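You operate a simulated robot arm through the tools that you are given. There is no shell and no other tool. Be economical: measure what you need, move in short steps, check, and stop when the job is done.

You run a simulated two-armed robot. Do the job below in one go: nothing can be reset, and whatever is moved stays where it is left.

TASK
Pick up the corner board from the black belt with one hand, pass it to the other hand and put it on the packing stand. Put the test blank with the smallest size on its label from the packing stand on top of the blank stack there. Take the spare nozzle from the cross belt and leave it on the blue notebook. Fetch the white carton from the cross belt and stand it on top of the belt roll there. Take the wedge bundle from the black belt and leave it on the cardboard sheet there. Put the white carton that says "C" from the cross belt on the packing stand and the white carton marked "B" on top of the brown board scraps there. The order is free. Set down upright: corner board, spare nozzle, carton, white carton.

It is judged by the outcome, as a careful person would: the job done as asked, and still so three seconds after it is handed in. It fails if anything else is knocked over, pushed out of place, dropped, spilled or broken. Flat cloth is picked up by pressing the open fingertips on it (5 to 10 N) and closing them slowly along it; thin cloth reads only 2 to 8 mm in the jaws.

THE ROBOT
Two 6-joint arms with two-finger parallel grippers on one trunk, on a base that drives. Base frame: it is fixed to the floor where the robot stands at the start and does not move with it; the origin is under the middle of the robot, x ahead of it, y to its left, z up; the surface under the hand at the start is at about z = 90. Units: cm, degrees, N and s.
The left shoulder is at the start at [8, 21.6, 161], the right one opposite. With the tool pointing down near the work surface each hand reaches from about 10 to 70 cm from the robot's upright axis, wherever it stands, measured 20 degrees to its own side. Places, roughly: belt roll (12x12x4 cm) [-80, -20, 90]; blank stack [-125, -175, 75]; blue notebook (16x21x2 cm) [-60, -80, 90]; board scraps (17x6x4 cm) [-140, 20, 90]; cardboard sheet (27x24x1 cm) [50, -50, 90]; carton [-75, -50, 100]; corner board (6x6x24 cm) [90, 0, 100]; packing stand [-120, -140, 60]; spare nozzle (5x9x10 cm) [-50, -130, 90]; test blank [-100, -150, 50]; wedge bundle [50, -100, 100]; white carton [-125, 0, 100]. Payload 3.43 kg a hand.
Tool frame (each hand has its own): the origin (TCP) lies between the finger pads and is the grasp point; the fingertips stand 3 cm ahead of it; z points along the fingers, y is the line along which they close. The gripper opens to 9.4 cm. The fingers are 2.8 cm wide and 1 cm thick; the gripper's body (5 by 9.6 cm) begins 5.5 cm behind the TCP.
Orientation is that of the tool frame in the base frame, as a unit quaternion [x, y, z, w]. With the fingers straight down and closing along the base's y, the tool's x points along the base's -x, its y along +y and its z along -z.

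THE INTERFACE
- The arms move only by the tool play_rows. It takes "left_steps", "right_steps" or both (then of equal length, played together; a hand with none holds still); each is a list of rows, each an object (a shift or turn left out is 0, a gripper value left out holds the last) with "xyz": the shift along the tool's x, y, z in cm, a list of three; "turn": the turn, a rotation vector about the tool's x, y, z in degrees, a list of three. In form: [{"xyz": [x, y, z], "turn": [ax, ay, az]}, ...]. A call has 1 to 8 rows; each row is the pose to reach, as a shift and turn from the pose commanded when the call began, along the tool's axes at that moment. "left_hand" and "right_hand" are, for a hand that has rows, the finger opening in cm, from 0 to 9.4, set as the call begins (left out, the last holds). A row lasts 0.2 s, in which the tool goes at most 5 cm and 8.6 degrees; a call with a longer step from one row to the next is refused whole, and so is a gripper value outside its range. A pose out of reach is approached as far as the arm can. The call stops where the force on the tool passes 40 N (or 10 N more than at its start, if that is more) or the arm is blocked; 0.2 s more then pass. The fingers move at their own pace (about 7.2 cm/s each) and stop on an object; they squeeze with about 25 N. The grip force told is the motor's: it shows also when the fingers shut on nothing. Time passes only in rows, and 0.2 s behind the last, so rows that repeat a pose let the fingers close. It gives the time, the measured TCP pose, the force on the tool (base axes), the opening and the grip force at its end, in the units of the frame above (readings bear some noise), with the torque about the TCP (base axes, N m) and any sound that the robot's microphone picked up, and new pictures: "pictures" is both (left out), scene, wrist or none (wrist: the cameras of the hands that moved).
- Cameras (640 x 400 px; columns grow to the right, rows downward): "scene" is now at [3.23, -5.49, 174.56]; the picture's right is [-1.00, -0.07, 0.00], its down [-0.07, 0.93, -0.36] and it looks along [0.03, -0.36, -0.93] (base axes); focal length 222 px, centre (320, 200). "left" rides on the left gripper at [7.6, -1.4, -10.2] in its tool frame; the picture's right is [0.18, 0.98, 0.00], its down [-0.75, 0.14, -0.64] and it looks along [-0.63, 0.12, 0.77] (tool axes); focal length 243 px, centre (320, 200). "right" rides on the right gripper at [7.6, 1.4, -10.3] in its tool frame; the picture's right is [-0.18, 0.98, 0.00], its down [-0.75, -0.14, -0.64] and it looks along [-0.63, -0.12, 0.77] (tool axes); focal length 243 px, centre (320, 200). There is no depth. A picture from a camera that has moved, and an enlarged one, comes with that camera's place and axes in the base frame and with its lens.
- raise_lower(by): slides the trunk up (or, below 0, down) by that many cm; the arms and the scene camera ride with it, the base frame stays. It gives what a move gives, with no picture.
- base_move(legs): drives the robot by 1 to 6 legs, each [ahead, left, turn to the left] in cm, cm and degrees, along the robot's own axes; the way and the turn of a leg run together, so that a leg with both is an arc; at most 150 cm and 180 degrees a leg. The arms and the cameras ride along, it lands a little off, and it stops where it bumps. It gives what a move gives, and a new picture of the scene camera.
- pan_tilt(pan, tilt): turns the head with the scene camera to pan (to the left, within 86 degrees either way) and tilt (down, from -29 to 69), counted from straight ahead of the robot. It gives what a move gives, and a new picture of the scene camera.
- inspect(camera, box): a new picture of the part [left, top, right, bottom] of that camera's present view, enlarged. No time passes.
- sign_off(): hands the job in; it is judged then, once.

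Go step by step. Nothing tells you exact positions but the pictures and the camera data: compare them with the known pose of the tool, close in by small moves and look again before you grip or let go. The budget is 217 turns and 260 pictures, counting those below and the enlarged ones. Unless the task says otherwise, let go and move clear before handing in.

The tools are called after "Request:" by a JSON object that holds its "fn" and its "kwargs". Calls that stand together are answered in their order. play_rows: Moves the arms, as the interface text tells. Its arguments: {"type":"object","properties":{"left_steps":{"type":"array","items":{"type":"object","properties":{"xyz":{"type":"array","items":{"type":"number"}},"turn":{"type":"array","items":{"type":"number"}}}}},"left_hand":{"type":"number"},"right_steps":{"type":"array","items":{"type":"object","properties":{"xyz":{"type":"array","items":{"type":"number"}},"turn":{"type":"array","items":{"type":"number"}}}}},"right_hand":{"type":"number"},"pictures":{"type":"string","enum":["both","scene","wrist","none"]}},"required":[]} The other tools are called the same way: raise_lower (by) slides the trunk up or down; base_move (legs) drives the base; pan_tilt (pan, tilt) turns the head that bears the scene camera; inspect (camera, box) takes an enlarged picture of a part of a camera's view; sign_off () hands the job in.

At the start:

```text
clock: 0.0
left_tcp_pos: [56.57, -4.25, 113.15]
left_tool_rot: [0.001, 1.0, 0.0, 0.0]
left_contact_force: [0.8, -0.6, -0.4]
left_torque: [0.0, -0.01, -0.05]
left_opening: 9.39
left_grip_force: 0.1
right_tcp_pos: [35.57, -39.09, 99.91]
right_tool_rot: [0.0, 1.0, -0.001, 0.001]
right_contact_force: [1.2, 0.6, -0.1]
right_torque: [0.0, 0.02, -0.01]
right_opening: 9.41
right_grip_force: 0.0
trunk travel left (down, up): [-84.0, 0.0]
robot x, y, heading: [0.15, 0.2, -0.1]
head pan, tilt: [-85.9, 68.8]
```

scene: 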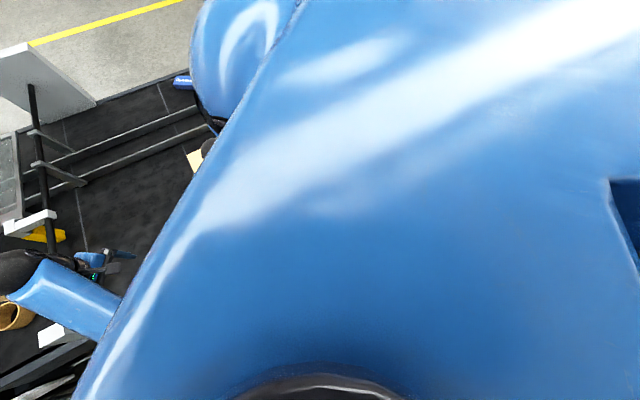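
right: 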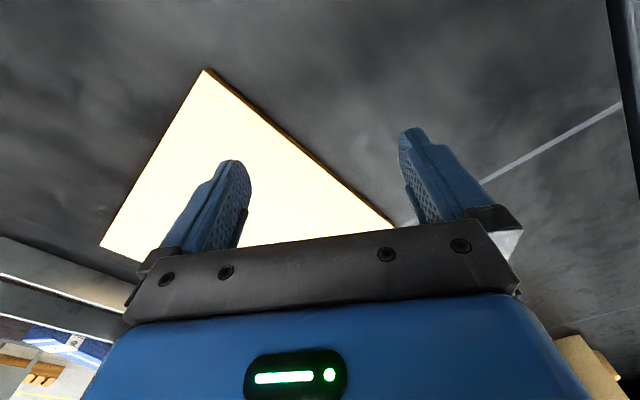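
left: 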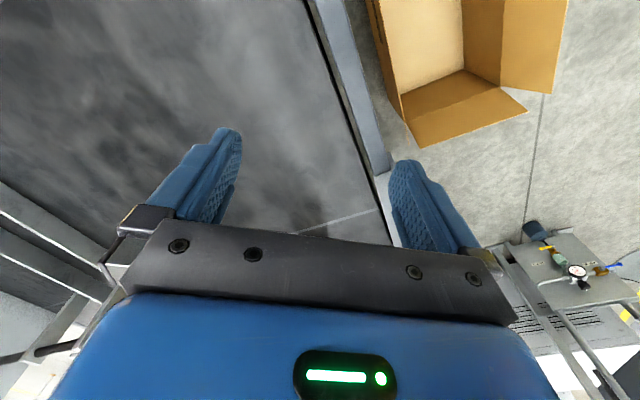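

The head is looking at the robot's own shoulder. I'll look ahead first to see the black belt.

Request:
{"fn": "pan_tilt", "kwargs": {"pan": 0, "tilt": 40}}

Request:
{"fn": "pan_tilt", "kwargs": {"pan": -60, "tilt": 35}}

Request:
{"fn": "pan_tilt", "kwargs": {"pan": 85, "tilt": 25}}

```text
clock: 1.6
left_tcp_pos: [56.65, -4.38, 113.16]
left_tool_rot: [0.0, 1.0, 0.001, 0.0]
left_contact_force: [-0.5, 0.5, 0.1]
left_torque: [0.01, -0.01, 0.0]
left_opening: 9.42
left_grip_force: 0.0
right_tcp_pos: [35.55, -39.06, 99.93]
right_tool_rot: [0.0, 1.0, 0.0, -0.001]
right_contact_force: [0.5, -0.1, 0.1]
right_torque: [-0.02, 0.03, -0.02]
right_opening: 9.4
right_grip_force: 0.0
trunk travel left (down, up): [-84.0, 0.0]
robot x, y, heading: [0.19, -0.08, -0.2]
head pan, tilt: [0.0, 40.0]
camera scene: at [11.34, 0.06, 178.17], right [0.0, -1.0, 0.0], down [-0.64, 0.0, -0.77], along [0.77, 0.0, -0.64], focal length 222 px, centre (320, 200)
```

scene: 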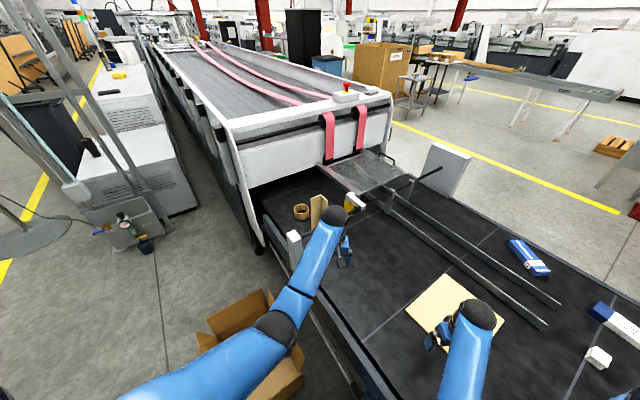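

```text
clock: 2.9
left_tcp_pos: [56.55, -4.39, 113.06]
left_tool_rot: [0.001, 1.0, 0.0, 0.001]
left_contact_force: [0.8, -0.3, 0.3]
left_torque: [0.02, 0.01, 0.03]
left_opening: 9.41
left_grip_force: 0.1
right_tcp_pos: [35.7, -39.09, 100.09]
right_tool_rot: [0.0, 1.0, 0.0, 0.0]
right_contact_force: [0.2, -1.2, -0.2]
right_torque: [-0.04, 0.01, 0.0]
right_opening: 9.38
right_grip_force: 0.0
trunk travel left (down, up): [-84.0, 0.0]
robot x, y, heading: [-0.24, 0.23, 0.2]
head pan, tilt: [-60.0, 35.0]
camera scene: at [7.25, -7.56, 178.93], right [-0.87, -0.5, 0.0], down [-0.29, 0.5, -0.82], along [0.41, -0.71, -0.57], focal length 222 px, centre (320, 200)
```

scene: 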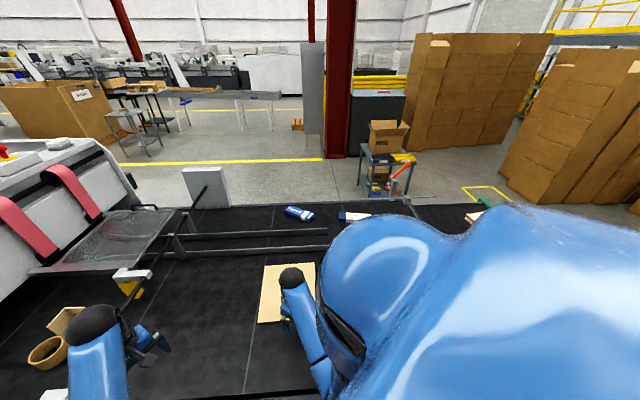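

```text
clock: 5.2
left_tcp_pos: [56.66, -4.32, 113.02]
left_tool_rot: [0.001, 1.0, -0.001, 0.0]
left_contact_force: [-0.9, 0.3, -0.2]
left_torque: [-0.02, -0.07, 0.03]
left_opening: 9.41
left_grip_force: 0.1
right_tcp_pos: [35.64, -39.14, 99.97]
right_tool_rot: [0.0, 1.0, 0.0, 0.0]
right_contact_force: [-0.4, 0.0, -0.4]
right_torque: [-0.01, -0.02, -0.01]
right_opening: 9.39
right_grip_force: 0.0
trunk travel left (down, up): [-84.0, 0.0]
robot x, y, heading: [-0.23, 0.29, -0.0]
head pan, tilt: [85.0, 25.0]
camera scene: at [3.64, 9.24, 180.51], right [1.0, -0.09, 0.0], down [-0.04, -0.42, -0.91], along [0.08, 0.9, -0.42], focal length 222 px, centre (320, 200)
```

scene: 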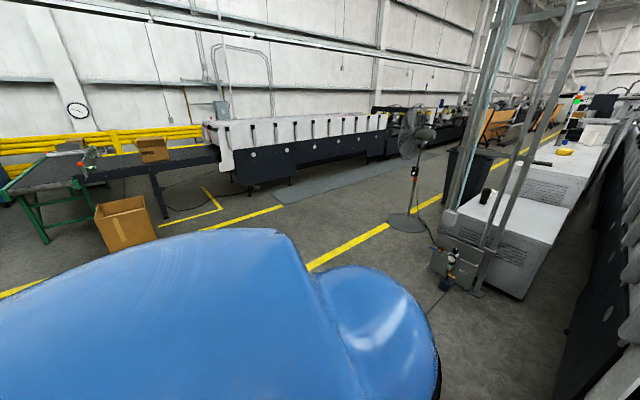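

I'm looking ahead at the black belt; I need close-ups of the items there.

Request:
{"fn": "pan_tilt", "kwargs": {"pan": -30, "tilt": 35}}

Request:
{"fn": "inspect", "kwargs": {"camera": "scene", "box": [0, 150, 320, 350]}}

Request:
{"fn": "inspect", "kwargs": {"camera": "scene", "box": [320, 170, 640, 370]}}

```text
clock: 7.1
left_tcp_pos: [56.59, -4.23, 113.01]
left_tool_rot: [0.0, 1.0, 0.0, 0.001]
left_contact_force: [0.0, 0.8, -0.8]
left_torque: [0.04, -0.01, -0.01]
left_opening: 9.4
left_grip_force: 0.1
right_tcp_pos: [35.53, -39.14, 99.98]
right_tool_rot: [0.0, 1.0, 0.0, 0.0]
right_contact_force: [0.3, -0.2, 0.1]
right_torque: [0.03, 0.01, -0.03]
right_opening: 9.41
right_grip_force: 0.0
trunk travel left (down, up): [-84.0, 0.0]
robot x, y, heading: [0.07, -0.05, 0.1]
head pan, tilt: [-30.0, 35.0]
camera scene: at [10.47, -4.34, 178.93], right [-0.5, -0.87, 0.0], down [-0.5, 0.29, -0.82], along [0.71, -0.41, -0.57], focal length 222 px, centre (320, 200)
```

scene: 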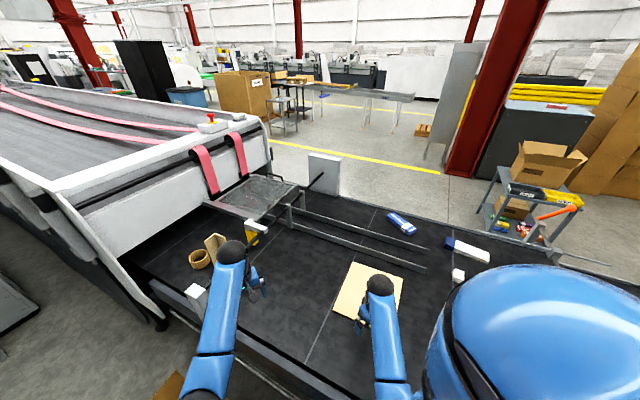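

```text
2.00 times, centred on (160, 250) of scene
camera zoom: at [10.47, -4.34, 178.93], right [-0.5, -0.87, 0.0], down [-0.5, 0.29, -0.82], along [0.71, -0.41, -0.57], focal length 445 px, centre (640, 100)
```

zoom: 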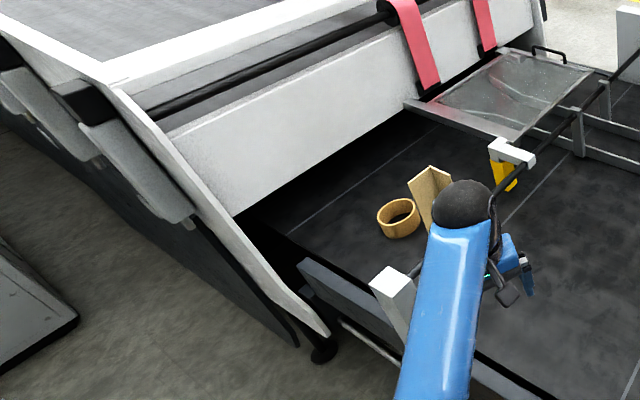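

```text
2.00 times, centred on (480, 270) of scene
camera zoom: at [10.47, -4.34, 178.93], right [-0.5, -0.87, 0.0], down [-0.5, 0.29, -0.82], along [0.71, -0.41, -0.57], focal length 445 px, centre (0, 60)
```

zoom: 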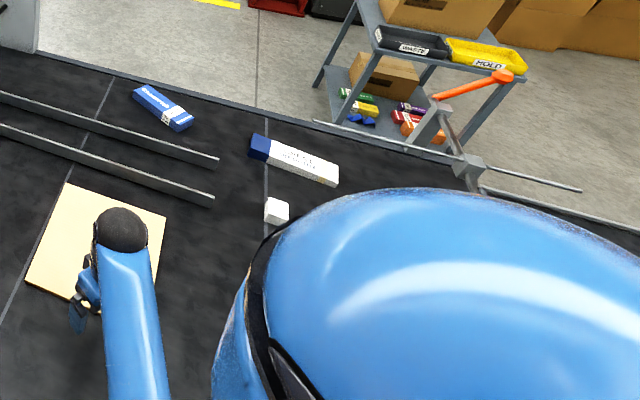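

The corner board is the tan angle next to the tape roll; I need to read the blue-and-white item labels.

Request:
{"fn": "inspect", "kwargs": {"camera": "scene", "box": [430, 230, 510, 290]}}

Request:
{"fn": "inspect", "kwargs": {"camera": "scene", "box": [180, 220, 270, 300]}}

Request:
{"fn": "pan_tilt", "kwargs": {"pan": -86, "tilt": 20}}

```text
6.67 times, centred on (470, 260) of scene
camera zoom: at [10.47, -4.34, 178.93], right [-0.5, -0.87, 0.0], down [-0.5, 0.29, -0.82], along [0.71, -0.41, -0.57], focal length 1483 px, centre (-680, -200)
```

zoom: 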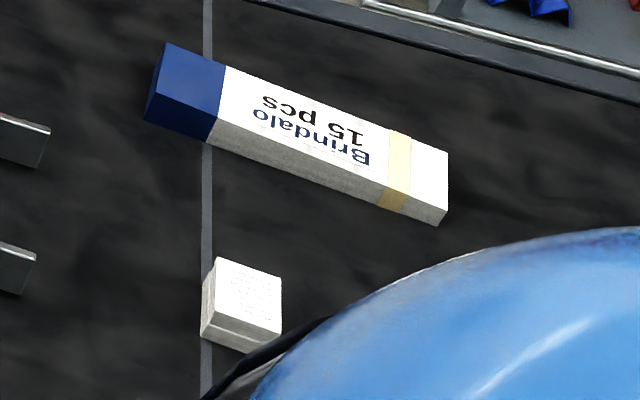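

```text
5.00 times, centred on (225, 260) of scene
camera zoom: at [10.47, -4.34, 178.93], right [-0.5, -0.87, 0.0], down [-0.5, 0.29, -0.82], along [0.71, -0.41, -0.57], focal length 1112 px, centre (795, -100)
```

zoom: 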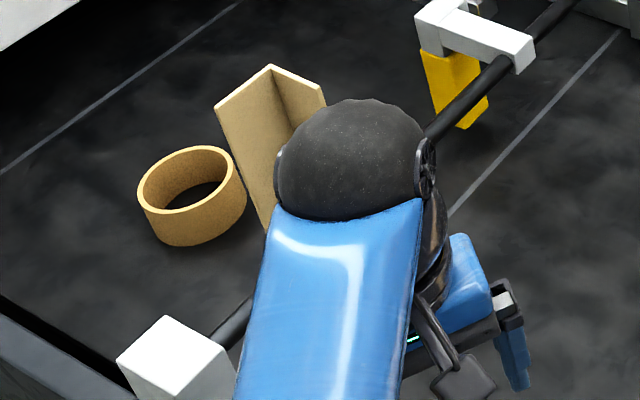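

```text
clock: 8.4
left_tcp_pos: [56.64, -4.31, 113.11]
left_tool_rot: [0.0, 1.0, 0.0, 0.001]
left_contact_force: [1.3, 0.2, 0.4]
left_torque: [-0.02, 0.03, 0.03]
left_opening: 9.38
left_grip_force: 0.0
right_tcp_pos: [35.55, -39.07, 100.01]
right_tool_rot: [-0.001, 1.0, 0.001, 0.0]
right_contact_force: [0.0, 0.6, 0.5]
right_torque: [-0.03, 0.02, 0.02]
right_opening: 9.38
right_grip_force: 0.0
trunk travel left (down, up): [-84.0, 0.0]
robot x, y, heading: [0.26, -0.05, 0.0]
head pan, tilt: [-85.9, 20.0]
camera scene: at [3.5, -9.23, 181.31], right [-1.0, -0.07, 0.0], down [-0.02, 0.34, -0.94], along [0.07, -0.94, -0.34], focal length 222 px, centre (320, 200)
```

scene: 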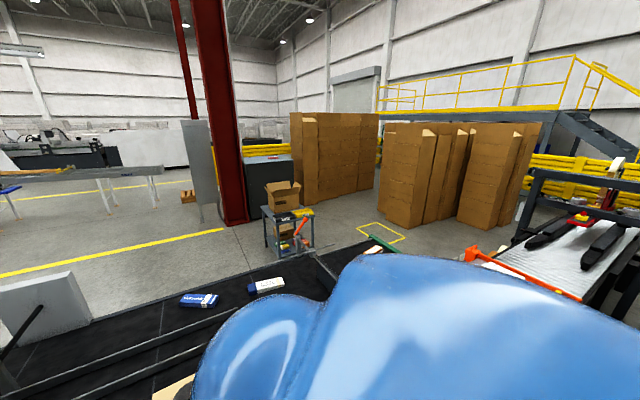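

Let me read the other blue item, and then turn around to see the other stations.

Request:
{"fn": "inspect", "kwargs": {"camera": "scene", "box": [170, 270, 290, 330]}}

Request:
{"fn": "inspect", "kwargs": {"camera": "scene", "box": [320, 200, 480, 300]}}

```text
5.33 times, centred on (230, 300) of scene
camera zoom: at [3.5, -9.23, 181.31], right [-1.0, -0.07, 0.0], down [-0.02, 0.34, -0.94], along [0.07, -0.94, -0.34], focal length 1186 px, centre (800, -333)
```

zoom: 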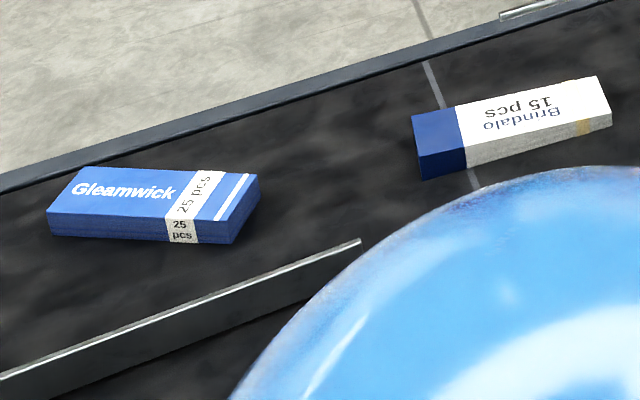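

```text
4.00 times, centred on (400, 250) of scene
camera zoom: at [3.5, -9.23, 181.31], right [-1.0, -0.07, 0.0], down [-0.02, 0.34, -0.94], along [0.07, -0.94, -0.34], focal length 890 px, centre (0, 0)
```

zoom: 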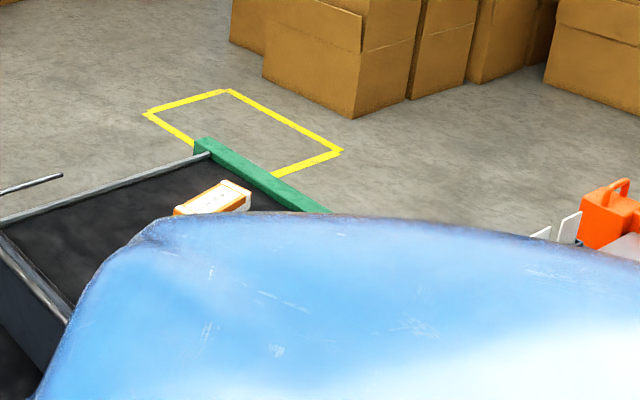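

Before turning, I'll pull both arms up and back so they clear the belt.

Request:
{"fn": "play_rows", "kwargs": {"left_steps": [{"xyz": [0, 0, -5]}, {"xyz": [0, 0, -10]}, {"xyz": [0, 0, -15]}, {"xyz": [3, 0, -19]}, {"xyz": [7, 0, -21]}, {"xyz": [11, 0, -22]}, {"xyz": [15, 0, -22]}, {"xyz": [19, 0, -22]}], "right_steps": [{"xyz": [0, 0, -5]}, {"xyz": [0, 0, -10]}, {"xyz": [0, 0, -15]}, {"xyz": [0, 0, -19]}, {"xyz": [0, 0, -23]}, {"xyz": [0, 0, -27]}, {"xyz": [0, 0, -30]}, {"xyz": [0, 0, -33]}], "pictures": "wrist"}}

```text
clock: 10.2
left_tcp_pos: [54.48, -14.17, 117.47]
left_tool_rot: [0.0, 1.0, 0.0, 0.001]
left_contact_force: [0.5, 0.6, 0.4]
left_torque: [0.0, -0.03, -0.01]
left_opening: 9.38
left_grip_force: 0.2
left hand out of reach, approached as far as the arm can: row 1, 2, 3, 4, 5, 6, 7, 8
right_tcp_pos: [35.74, -39.43, 104.23]
right_tool_rot: [0.0, 1.0, 0.001, 0.001]
right_contact_force: [-0.3, 0.1, -0.6]
right_torque: [0.03, 0.02, 0.03]
right_opening: 9.42
right_grip_force: 0.0
right hand out of reach, approached as far as the arm can: row 1, 2, 3, 4, 5, 6, 7, 8
trunk travel left (down, up): [-84.0, 0.0]
robot x, y, heading: [-0.02, -0.06, -0.1]
head pan, tilt: [-85.9, 20.0]
camera right: at [27.98, -38.01, 114.51], right [0.18, 0.98, 0.0], down [0.75, -0.14, 0.64], along [0.63, -0.12, -0.77], focal length 243 px, centre (320, 200)
camera left: at [46.96, -15.54, 127.67], right [-0.18, 0.98, 0.0], down [0.75, 0.14, 0.64], along [0.63, 0.12, -0.77], focal length 243 px, centre (320, 200)
```

right: 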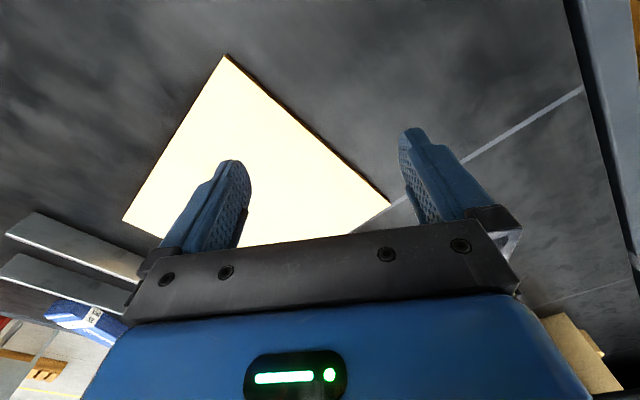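
left: 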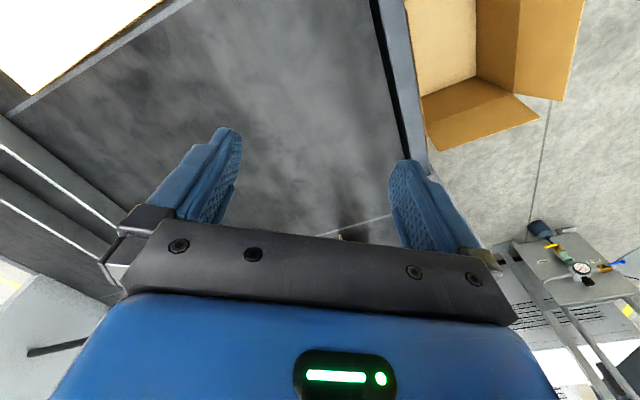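

Reach upward is limited but the hands hang above the items. The black belt runs diagonally to my front right and the cross belt is behind me on the right. I'll turn right carefully to see.

Request:
{"fn": "base_move", "kwargs": {"legs": [[0, 0, -40]]}}

```text
clock: 12.4
left_tcp_pos: [32.7, -45.83, 117.67]
left_tool_rot: [0.343, 0.939, -0.001, 0.001]
left_contact_force: [0.5, -0.2, 0.1]
left_torque: [-0.01, 0.02, -0.04]
left_opening: 9.4
left_grip_force: 0.1
right_tcp_pos: [2.05, -52.91, 104.19]
right_tool_rot: [0.344, 0.939, -0.001, 0.001]
right_contact_force: [0.0, 0.5, -1.0]
right_torque: [-0.05, -0.02, 0.02]
right_opening: 9.43
right_grip_force: 0.0
trunk travel left (down, up): [-84.0, 0.0]
robot x, y, heading: [0.09, -0.04, -40.0]
head pan, tilt: [-85.9, 20.0]
camera scene: at [-3.31, -9.37, 181.32], right [-0.81, 0.59, 0.0], down [0.2, 0.28, -0.94], along [-0.55, -0.76, -0.34], focal length 222 px, centre (320, 200)
```

scene: 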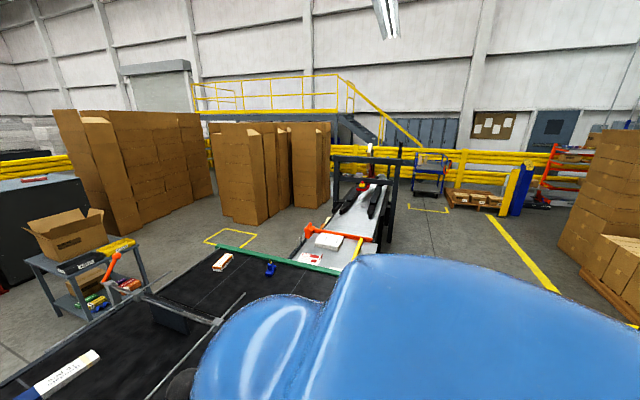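

Request:
{"fn": "base_move", "kwargs": {"legs": [[0, 0, -40]]}}

Request:
{"fn": "pan_tilt", "kwargs": {"pan": -50, "tilt": 35}}

Request:
{"fn": "pan_tilt", "kwargs": {"pan": 0, "tilt": 45}}

```text
clock: 14.7
left_tcp_pos: [-4.45, -56.14, 117.51]
left_tool_rot: [0.644, 0.765, -0.002, 0.001]
left_contact_force: [-0.4, 0.7, -0.3]
left_torque: [0.01, 0.0, 0.02]
left_opening: 9.42
left_grip_force: 0.1
right_tcp_pos: [-32.56, -41.84, 104.25]
right_tool_rot: [0.645, 0.764, -0.001, 0.001]
right_contact_force: [0.8, 0.2, -0.7]
right_torque: [0.0, 0.02, 0.02]
right_opening: 9.42
right_grip_force: 0.0
trunk travel left (down, up): [-84.0, 0.0]
robot x, y, heading: [0.12, -0.26, -80.2]
head pan, tilt: [-85.9, 20.0]
camera scene: at [-8.64, -5.17, 181.32], right [-0.24, 0.97, 0.0], down [0.33, 0.08, -0.94], along [-0.91, -0.22, -0.34], focal length 222 px, centre (320, 200)
```

scene: 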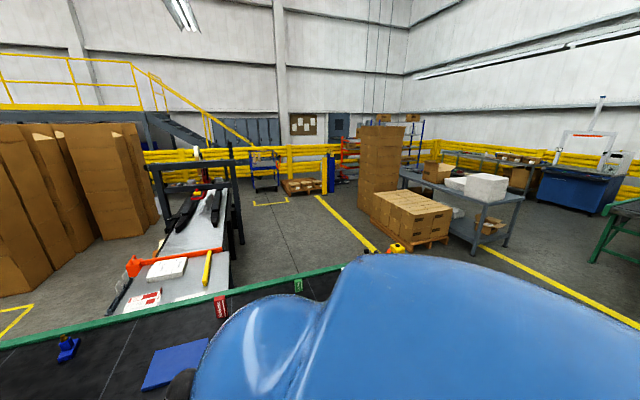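

```text
clock: 15.7
left_tcp_pos: [-4.49, -56.16, 117.52]
left_tool_rot: [0.644, 0.765, 0.0, 0.001]
left_contact_force: [-0.6, 0.5, 0.1]
left_torque: [0.02, -0.01, 0.02]
left_opening: 9.39
left_grip_force: 0.1
right_tcp_pos: [-32.66, -41.94, 104.27]
right_tool_rot: [0.644, 0.765, -0.002, 0.0]
right_contact_force: [0.6, -0.3, -0.4]
right_torque: [-0.04, 0.01, 0.02]
right_opening: 9.41
right_grip_force: 0.0
trunk travel left (down, up): [-84.0, 0.0]
robot x, y, heading: [-0.16, 0.02, -80.3]
head pan, tilt: [-50.0, 35.0]
camera scene: at [-5.4, -9.64, 178.93], right [-0.76, 0.65, 0.0], down [0.37, 0.44, -0.82], along [-0.53, -0.63, -0.57], focal length 222 px, centre (320, 200)
```

scene: 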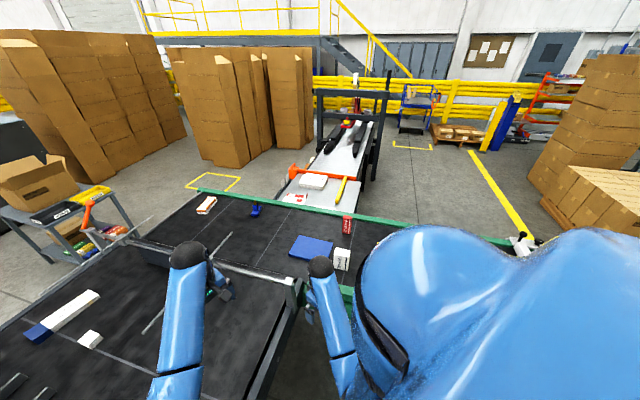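

```text
clock: 16.9
left_tcp_pos: [-4.65, -56.13, 117.57]
left_tool_rot: [0.644, 0.765, 0.0, 0.0]
left_contact_force: [0.5, -0.3, 0.0]
left_torque: [0.0, 0.01, -0.01]
left_opening: 9.4
left_grip_force: 0.0
right_tcp_pos: [-32.67, -41.81, 104.31]
right_tool_rot: [0.644, 0.765, -0.001, 0.001]
right_contact_force: [-0.4, -0.4, -0.5]
right_torque: [-0.02, 0.0, 0.01]
right_opening: 9.4
right_grip_force: 0.1
trunk travel left (down, up): [-84.0, 0.0]
robot x, y, heading: [-0.07, -0.13, -80.5]
head pan, tilt: [0.0, 45.0]
camera scene: at [1.69, -10.93, 177.45], right [-0.99, -0.17, 0.0], down [-0.12, 0.7, -0.71], along [0.12, -0.7, -0.71], focal length 222 px, centre (320, 200)
```

scene: 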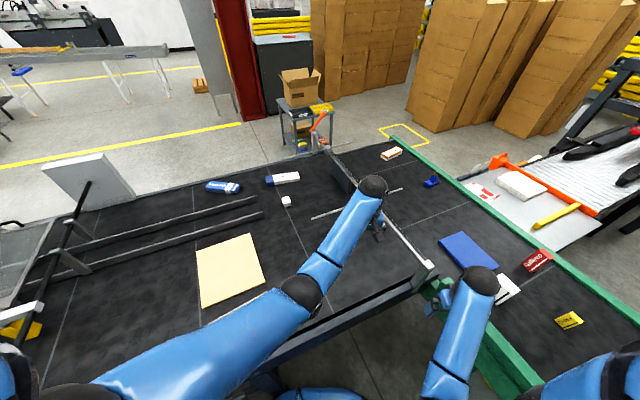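

Good overview. Zooming on the belt items, the cross belt and the packing stand.

Request:
{"fn": "inspect", "kwargs": {"camera": "scene", "box": [200, 160, 360, 260]}}

Request:
{"fn": "inspect", "kwargs": {"camera": "scene", "box": [370, 130, 610, 280]}}

Request:
{"fn": "inspect", "kwargs": {"camera": "scene", "box": [400, 220, 640, 370]}}

Request:
{"fn": "pan_tilt", "kwargs": {"pan": -86, "tilt": 40}}

```text
4.00 times, centred on (280, 210) of scene
camera zoom: at [1.69, -10.93, 177.45], right [-0.99, -0.17, 0.0], down [-0.12, 0.7, -0.71], along [0.12, -0.7, -0.71], focal length 890 px, centre (480, 160)
```

zoom: 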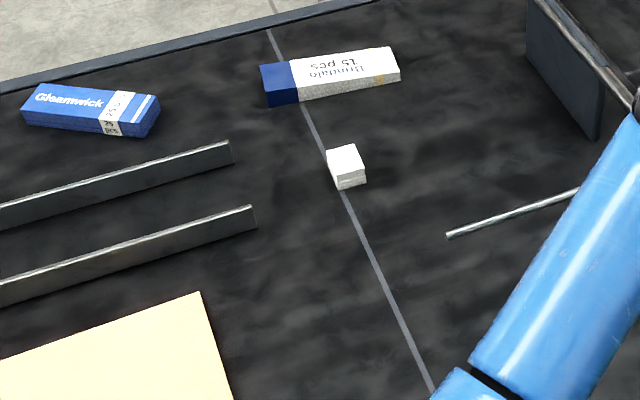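

```text
2.67 times, centred on (490, 205) of scene
camera zoom: at [1.69, -10.93, 177.45], right [-0.99, -0.17, 0.0], down [-0.12, 0.7, -0.71], along [0.12, -0.7, -0.71], focal length 593 px, centre (-133, 187)
```

zoom: 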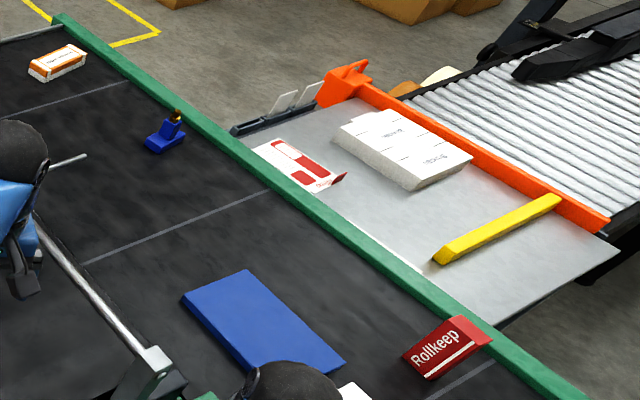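

```text
2.67 times, centred on (520, 295) of scene
camera zoom: at [1.69, -10.93, 177.45], right [-0.99, -0.17, 0.0], down [-0.12, 0.7, -0.71], along [0.12, -0.7, -0.71], focal length 593 px, centre (-213, -53)
```

zoom: 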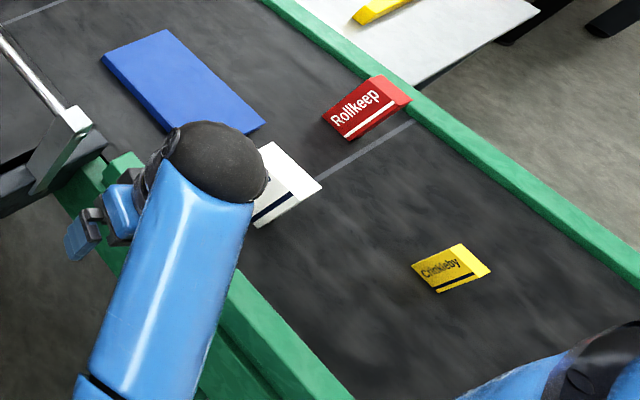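

```text
clock: 18.5
left_tcp_pos: [-4.51, -56.25, 117.57]
left_tool_rot: [0.644, 0.765, -0.001, 0.001]
left_contact_force: [-0.3, 0.1, 0.0]
left_torque: [-0.01, -0.01, 0.01]
left_opening: 9.4
left_grip_force: 0.2
right_tcp_pos: [-32.61, -41.67, 104.17]
right_tool_rot: [0.644, 0.765, -0.001, 0.0]
right_contact_force: [0.4, 0.5, 0.5]
right_torque: [0.0, 0.02, -0.02]
right_opening: 9.39
right_grip_force: 0.1
trunk travel left (down, up): [-84.0, 0.0]
robot x, y, heading: [-0.01, 0.24, -80.5]
head pan, tilt: [-85.9, 40.0]
camera scene: at [-7.94, -4.95, 178.17], right [-0.24, 0.97, 0.0], down [0.62, 0.15, -0.77], along [-0.74, -0.18, -0.64], focal length 222 px, centre (320, 200)
```

scene: 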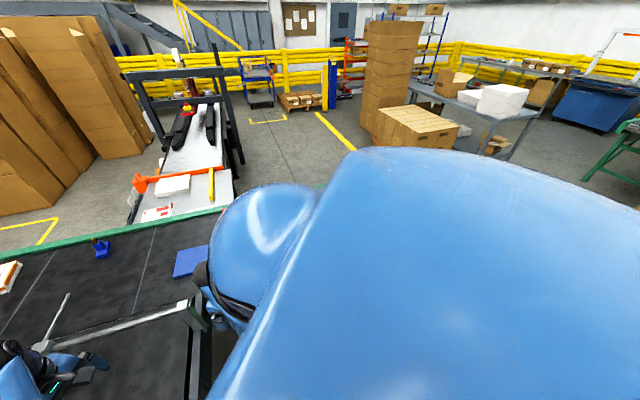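

The packing stand is the grey table beyond the cross belt. I'll turn further to see the rest of the cross belt and a route around it.

Request:
{"fn": "base_move", "kwargs": {"legs": [[0, 0, -60]]}}

Request:
{"fn": "pan_tilt", "kwargs": {"pan": 0, "tilt": 45}}

Request:
{"fn": "pan_tilt", "kwargs": {"pan": -40, "tilt": 30}}

```text
clock: 21.5
left_tcp_pos: [-50.48, -24.97, 117.6]
left_tool_rot: [0.938, 0.347, -0.001, 0.001]
left_contact_force: [0.8, 0.3, -0.7]
left_torque: [-0.01, 0.0, -0.01]
left_opening: 9.4
left_grip_force: 0.0
right_tcp_pos: [-52.58, 6.6, 104.23]
right_tool_rot: [0.938, 0.346, -0.002, 0.0]
right_contact_force: [-0.1, -0.9, 0.5]
right_torque: [0.0, 0.01, 0.02]
right_opening: 9.4
right_grip_force: 0.1
trunk travel left (down, up): [-84.0, 0.0]
robot x, y, heading: [-0.09, 0.15, -139.6]
head pan, tilt: [-85.9, 40.0]
camera scene: at [-8.32, 4.06, 178.18], right [0.71, 0.7, 0.0], down [0.45, -0.46, -0.77], along [-0.54, 0.55, -0.64], focal length 222 px, centre (320, 200)
```

scene: 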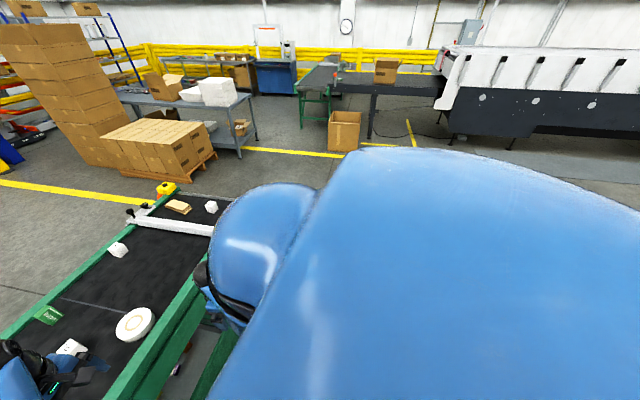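

```text
clock: 23.1
left_tcp_pos: [-50.57, -24.86, 117.6]
left_tool_rot: [0.938, 0.347, -0.001, 0.001]
left_contact_force: [0.6, 0.6, -0.1]
left_torque: [0.01, 0.02, 0.0]
left_opening: 9.41
left_grip_force: 0.1
right_tcp_pos: [-52.57, 6.57, 104.17]
right_tool_rot: [0.938, 0.346, -0.001, -0.001]
right_contact_force: [-0.5, -0.9, 0.9]
right_torque: [0.01, -0.01, 0.01]
right_opening: 9.39
right_grip_force: 0.1
trunk travel left (down, up): [-84.0, 0.0]
robot x, y, heading: [0.01, 0.0, -139.5]
head pan, tilt: [0.0, 45.0]
camera scene: at [-8.69, -7.16, 177.45], right [-0.65, 0.76, 0.0], down [0.54, 0.46, -0.71], along [-0.54, -0.46, -0.71], focal length 222 px, centre (320, 200)
```

scene: 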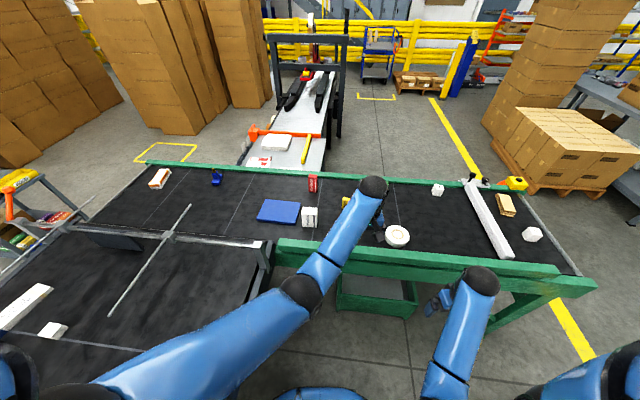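

```text
clock: 24.2
left_tcp_pos: [-50.65, -24.81, 117.55]
left_tool_rot: [0.938, 0.347, -0.001, 0.001]
left_contact_force: [0.2, -0.2, -0.3]
left_torque: [0.02, 0.02, 0.03]
left_opening: 9.41
left_grip_force: 0.0
right_tcp_pos: [-52.73, 6.58, 104.19]
right_tool_rot: [0.938, 0.346, -0.001, 0.0]
right_contact_force: [0.2, -0.6, 0.1]
right_torque: [0.01, -0.02, -0.01]
right_opening: 9.4
right_grip_force: 0.1
trunk travel left (down, up): [-84.0, 0.0]
robot x, y, heading: [0.17, -0.04, -139.5]
head pan, tilt: [-40.0, 30.0]
camera scene: at [-11.54, -1.99, 179.7], right [-0.01, 1.0, 0.0], down [0.5, 0.01, -0.87], along [-0.87, -0.01, -0.5], focal length 222 px, centre (320, 200)
```

scene: 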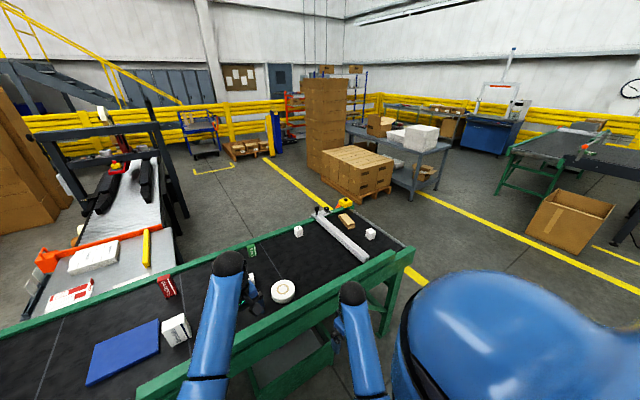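

Clear view of the whole cross belt and the route around its end. Zooming in on the items.

Request:
{"fn": "inspect", "kwargs": {"camera": "scene", "box": [230, 190, 430, 315]}}

Request:
{"fn": "inspect", "kwargs": {"camera": "scene", "box": [30, 220, 230, 345]}}

Request:
{"fn": "pan_tilt", "kwargs": {"pan": 0, "tilt": 35}}

Request:
{"fn": "inspect", "kwargs": {"camera": "scene", "box": [230, 130, 390, 230]}}

Request:
{"fn": "inspect", "kwargs": {"camera": "scene", "box": [400, 170, 560, 270]}}

```text
3.20 times, centred on (330, 252) of scene
camera zoom: at [-11.54, -1.99, 179.7], right [-0.01, 1.0, 0.0], down [0.5, 0.01, -0.87], along [-0.87, -0.01, -0.5], focal length 712 px, centre (288, 32)
```

zoom: 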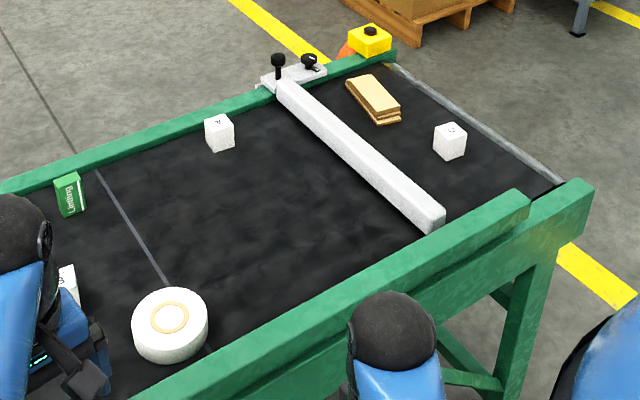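

```text
3.20 times, centred on (130, 282) of scene
camera zoom: at [-11.54, -1.99, 179.7], right [-0.01, 1.0, 0.0], down [0.5, 0.01, -0.87], along [-0.87, -0.01, -0.5], focal length 712 px, centre (928, -64)
```

zoom: 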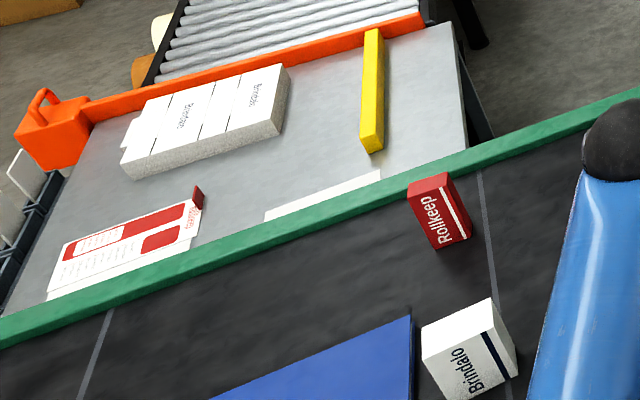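

```text
clock: 25.3
left_tcp_pos: [-50.54, -24.9, 117.59]
left_tool_rot: [0.938, 0.346, 0.0, 0.0]
left_contact_force: [-1.2, 0.2, -0.3]
left_torque: [0.01, -0.02, -0.01]
left_opening: 9.41
left_grip_force: 0.1
right_tcp_pos: [-52.59, 6.77, 104.42]
right_tool_rot: [0.938, 0.346, 0.0, -0.002]
right_contact_force: [0.2, 0.0, 0.3]
right_torque: [0.05, -0.01, -0.02]
right_opening: 9.4
right_grip_force: 0.2
trunk travel left (down, up): [-84.0, 0.0]
robot x, y, heading: [-0.26, -0.09, -139.3]
head pan, tilt: [0.0, 35.0]
camera scene: at [-9.19, -7.62, 178.93], right [-0.65, 0.76, 0.0], down [0.44, 0.37, -0.82], along [-0.62, -0.53, -0.57], focal length 222 px, centre (320, 200)
```

scene: 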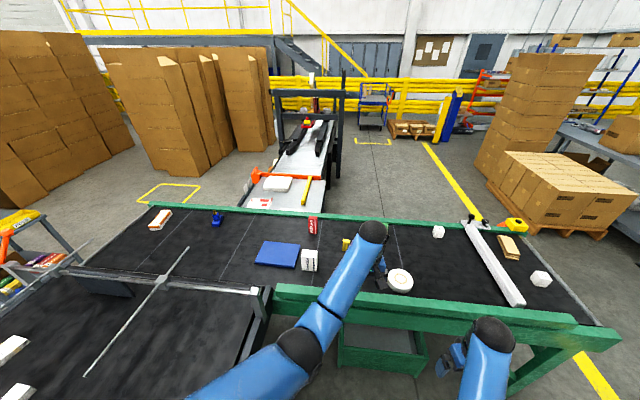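

```text
4.00 times, centred on (310, 180) of scene
camera zoom: at [-9.19, -7.62, 178.93], right [-0.65, 0.76, 0.0], down [0.44, 0.37, -0.82], along [-0.62, -0.53, -0.57], focal length 890 px, centre (360, 280)
```

zoom: 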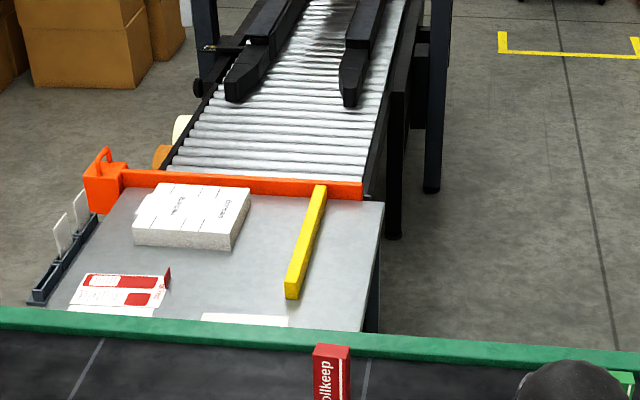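

```text
4.00 times, centred on (480, 220) of scene
camera zoom: at [-9.19, -7.62, 178.93], right [-0.65, 0.76, 0.0], down [0.44, 0.37, -0.82], along [-0.62, -0.53, -0.57], focal length 890 px, centre (-320, 120)
```

zoom: 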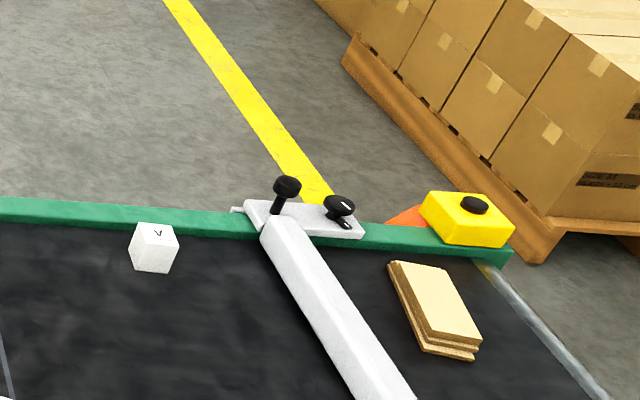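

Three small lettered cubes are visible. I'll zoom in to read the letters.

Request:
{"fn": "inspect", "kwargs": {"camera": "scene", "box": [425, 220, 455, 240]}}

Request:
{"fn": "inspect", "kwargs": {"camera": "scene", "box": [520, 260, 560, 290]}}

Request:
{"fn": "inspect", "kwargs": {"camera": "scene", "box": [280, 210, 420, 310]}}

```text
16.00 times, centred on (440, 230) of scene
camera zoom: at [-9.19, -7.62, 178.93], right [-0.65, 0.76, 0.0], down [0.44, 0.37, -0.82], along [-0.62, -0.53, -0.57], focal length 3558 px, centre (-1600, -280)
```

zoom: 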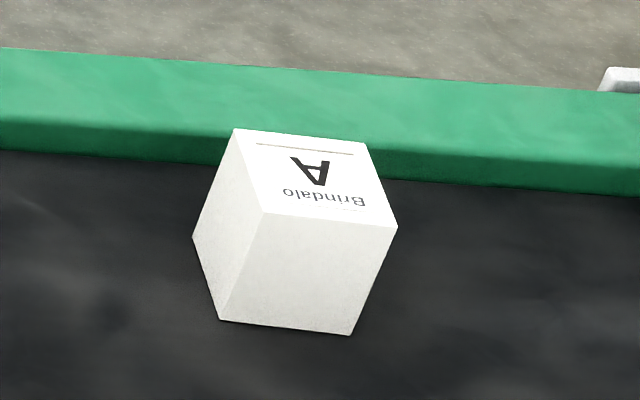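

```text
13.33 times, centred on (540, 275) of scene
camera zoom: at [-9.19, -7.62, 178.93], right [-0.65, 0.76, 0.0], down [0.44, 0.37, -0.82], along [-0.62, -0.53, -0.57], focal length 2965 px, centre (-2613, -800)
```

zoom: 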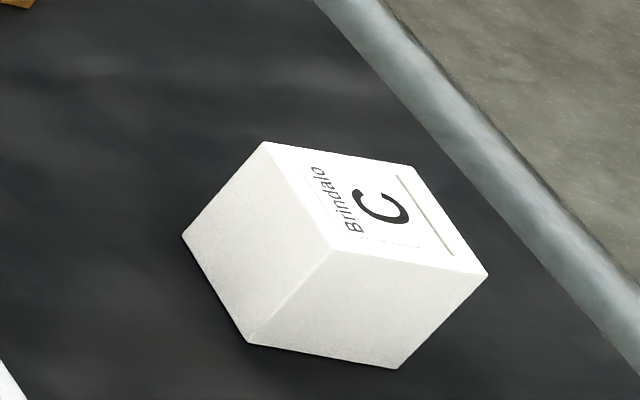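

```text
4.00 times, centred on (350, 260) of scene
camera zoom: at [-9.19, -7.62, 178.93], right [-0.65, 0.76, 0.0], down [0.44, 0.37, -0.82], along [-0.62, -0.53, -0.57], focal length 890 px, centre (200, -40)
```

zoom: 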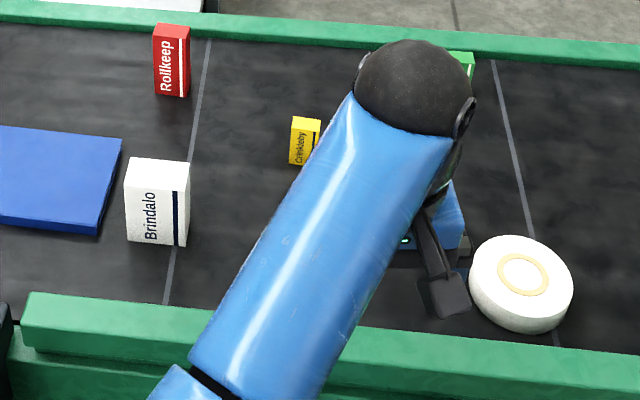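

Cube A is by the far rail, C by the belt end, and a third cube is hidden under my arm. The white "Brindalo" carton stands beside the notebook. I'll square up to the cross belt, pull in closer and free the left arm.

Request:
{"fn": "base_move", "kwargs": {"legs": [[0, 0, -8.5], [22, 0, 0]]}}

Request:
{"fn": "play_rows", "kwargs": {"left_steps": [{"xyz": [0, -4, 0]}, {"xyz": [0, -8, 0]}, {"xyz": [0, -12, 0]}], "pictures": "both"}}

```text
clock: 27.6
left_tcp_pos: [-71.54, -28.37, 117.75]
left_tool_rot: [0.961, 0.276, -0.002, 0.0]
left_contact_force: [1.0, -0.7, 0.7]
left_torque: [-0.03, -0.01, -0.02]
left_opening: 9.41
left_grip_force: 0.1
right_tcp_pos: [-69.12, 2.91, 104.51]
right_tool_rot: [0.961, 0.277, -0.003, 0.0]
right_contact_force: [0.2, 0.6, 0.2]
right_torque: [0.02, 0.0, 0.0]
right_opening: 9.42
right_grip_force: 0.0
trunk travel left (down, up): [-84.0, 0.0]
robot x, y, heading: [-18.5, -11.2, -147.6]
head pan, tilt: [0.0, 35.0]
camera scene: at [-28.0, -17.39, 178.99], right [-0.53, 0.85, 0.0], down [0.48, 0.3, -0.82], along [-0.7, -0.44, -0.57], focal length 222 px, centre (320, 200)
```

scene: 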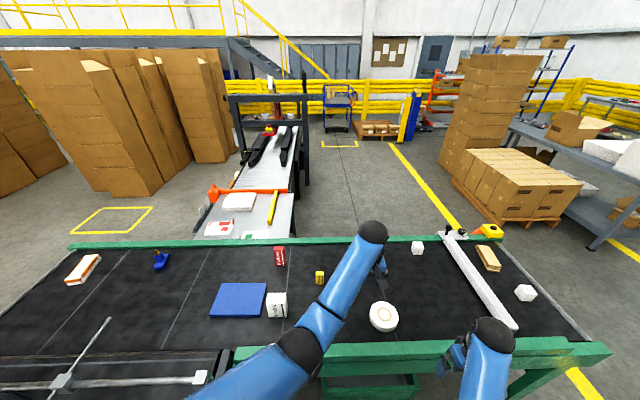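

```text
clock: 28.4
left_tcp_pos: [-78.28, -18.2, 117.51]
left_tool_rot: [0.961, 0.276, -0.001, 0.001]
left_contact_force: [0.0, 0.6, -1.2]
left_torque: [-0.01, -0.02, -0.04]
left_opening: 9.43
left_grip_force: 0.0
right_tcp_pos: [-69.47, 2.94, 104.18]
right_tool_rot: [0.961, 0.276, -0.002, 0.0]
right_contact_force: [-0.4, 1.1, -0.9]
right_torque: [0.02, 0.01, 0.0]
right_opening: 9.38
right_grip_force: 0.1
trunk travel left (down, up): [-84.0, 0.0]
robot x, y, heading: [-18.29, -11.45, -147.7]
head pan, tilt: [0.0, 35.0]
camera scene: at [-28.59, -17.51, 178.93], right [-0.53, 0.85, 0.0], down [0.49, 0.3, -0.82], along [-0.69, -0.44, -0.57], focal length 222 px, centre (320, 200)
camera left: at [-72.52, -12.98, 127.73], right [0.68, -0.73, 0.0], down [-0.56, -0.52, 0.64], along [-0.47, -0.44, -0.77], focal length 243 px, centre (320, 200)
```

scene: 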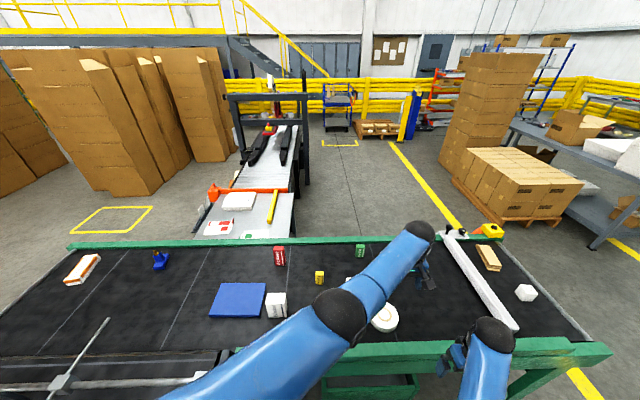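
left: 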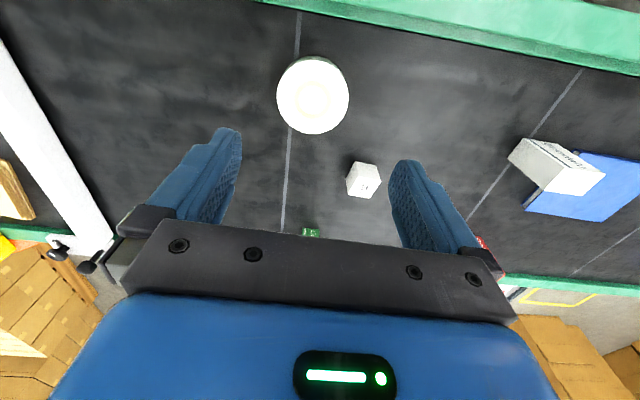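

The hand responds properly. I'll read the third cube's letter and shift the left arm to the left.

Request:
{"fn": "inspect", "kwargs": {"camera": "left", "box": [330, 150, 400, 210]}}

Request:
{"fn": "play_rows", "kwargs": {"left_steps": [{"xyz": [0, 5, 0]}, {"xyz": [0, 10, 0]}, {"xyz": [0, 15, 0]}, {"xyz": [0, 20, 0]}, {"xyz": [0, 25, 0]}, {"xyz": [0, 30, 0]}], "pictures": "both"}}

```text
6.67 times, centred on (365, 180) of left
camera zoom: at [-72.52, -12.98, 127.73], right [0.68, -0.73, 0.0], down [-0.56, -0.52, 0.64], along [-0.47, -0.44, -0.77], focal length 1618 px, centre (20, 333)
```

zoom: 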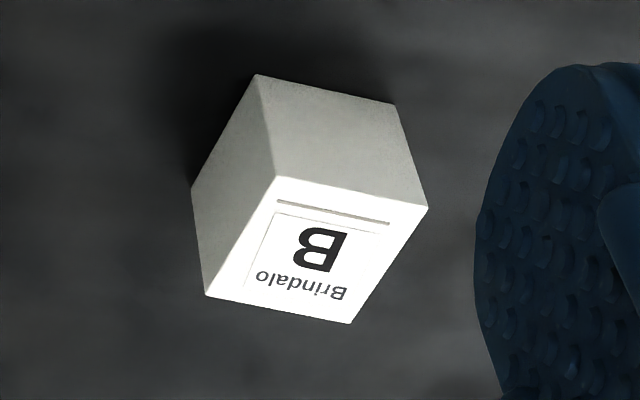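

```text
clock: 29.8
left_tcp_pos: [-66.37, -44.01, 112.72]
left_tool_rot: [0.961, 0.275, -0.001, -0.001]
left_contact_force: [0.5, -0.1, -0.2]
left_torque: [0.03, -0.01, 0.02]
left_opening: 9.39
left_grip_force: 0.2
left hand out of reach, approached as far as the arm can: row 3, 4, 5, 6
right_tcp_pos: [-69.4, 2.74, 104.2]
right_tool_rot: [0.961, 0.276, -0.002, -0.001]
right_contact_force: [-0.6, -0.1, 0.2]
right_torque: [0.0, 0.03, -0.04]
right_opening: 9.38
right_grip_force: 0.0
trunk travel left (down, up): [-84.0, 0.0]
robot x, y, heading: [-18.16, -11.75, -147.8]
head pan, tilt: [0.0, 35.0]
camera scene: at [-28.45, -17.97, 178.93], right [-0.53, 0.85, 0.0], down [0.49, 0.31, -0.82], along [-0.69, -0.43, -0.57], focal length 222 px, centre (320, 200)
camera left: at [-60.59, -38.86, 122.84], right [0.68, -0.74, 0.0], down [-0.56, -0.52, 0.64], along [-0.48, -0.43, -0.77], focal length 243 px, centre (320, 200)
```

scene: 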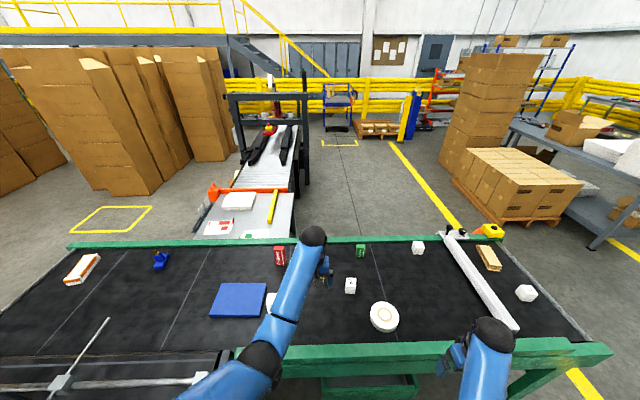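
left: 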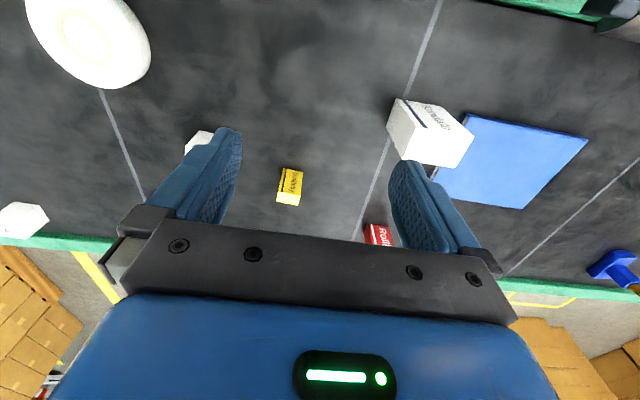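

B is the hidden cube near the roll. Now zoom to localize the Brindalo carton precisely.

Request:
{"fn": "inspect", "kwargs": {"camera": "left", "box": [370, 80, 490, 180]}}

Request:
{"fn": "inspect", "kwargs": {"camera": "scene", "box": [250, 275, 410, 350]}}

```text
4.00 times, centred on (430, 130) of left
camera zoom: at [-60.59, -38.86, 122.84], right [0.68, -0.74, 0.0], down [-0.56, -0.52, 0.64], along [-0.48, -0.43, -0.77], focal length 970 px, centre (-120, 480)
```

zoom: 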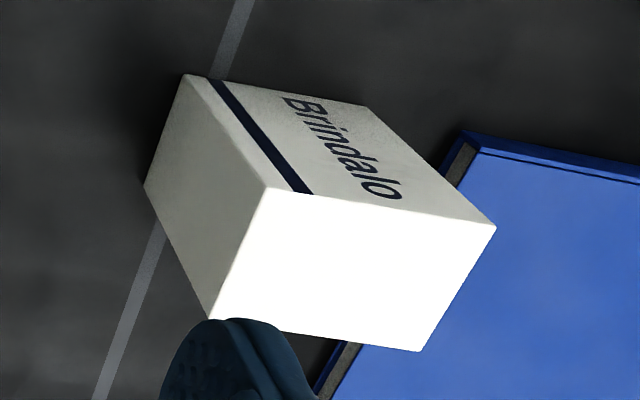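

```text
4.00 times, centred on (330, 312) of scene
camera zoom: at [-28.45, -17.97, 178.93], right [-0.53, 0.85, 0.0], down [0.49, 0.31, -0.82], along [-0.69, -0.43, -0.57], focal length 890 px, centre (280, -250)
```

zoom: 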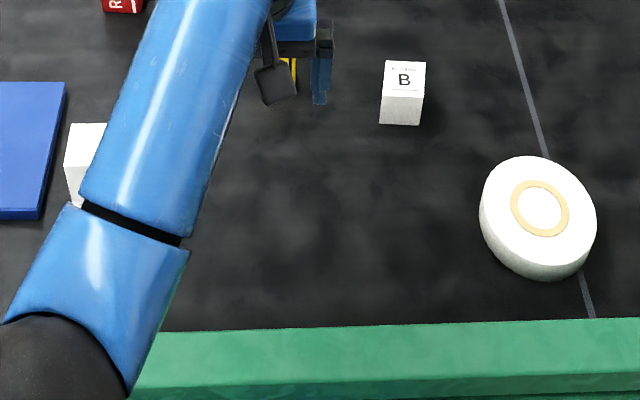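

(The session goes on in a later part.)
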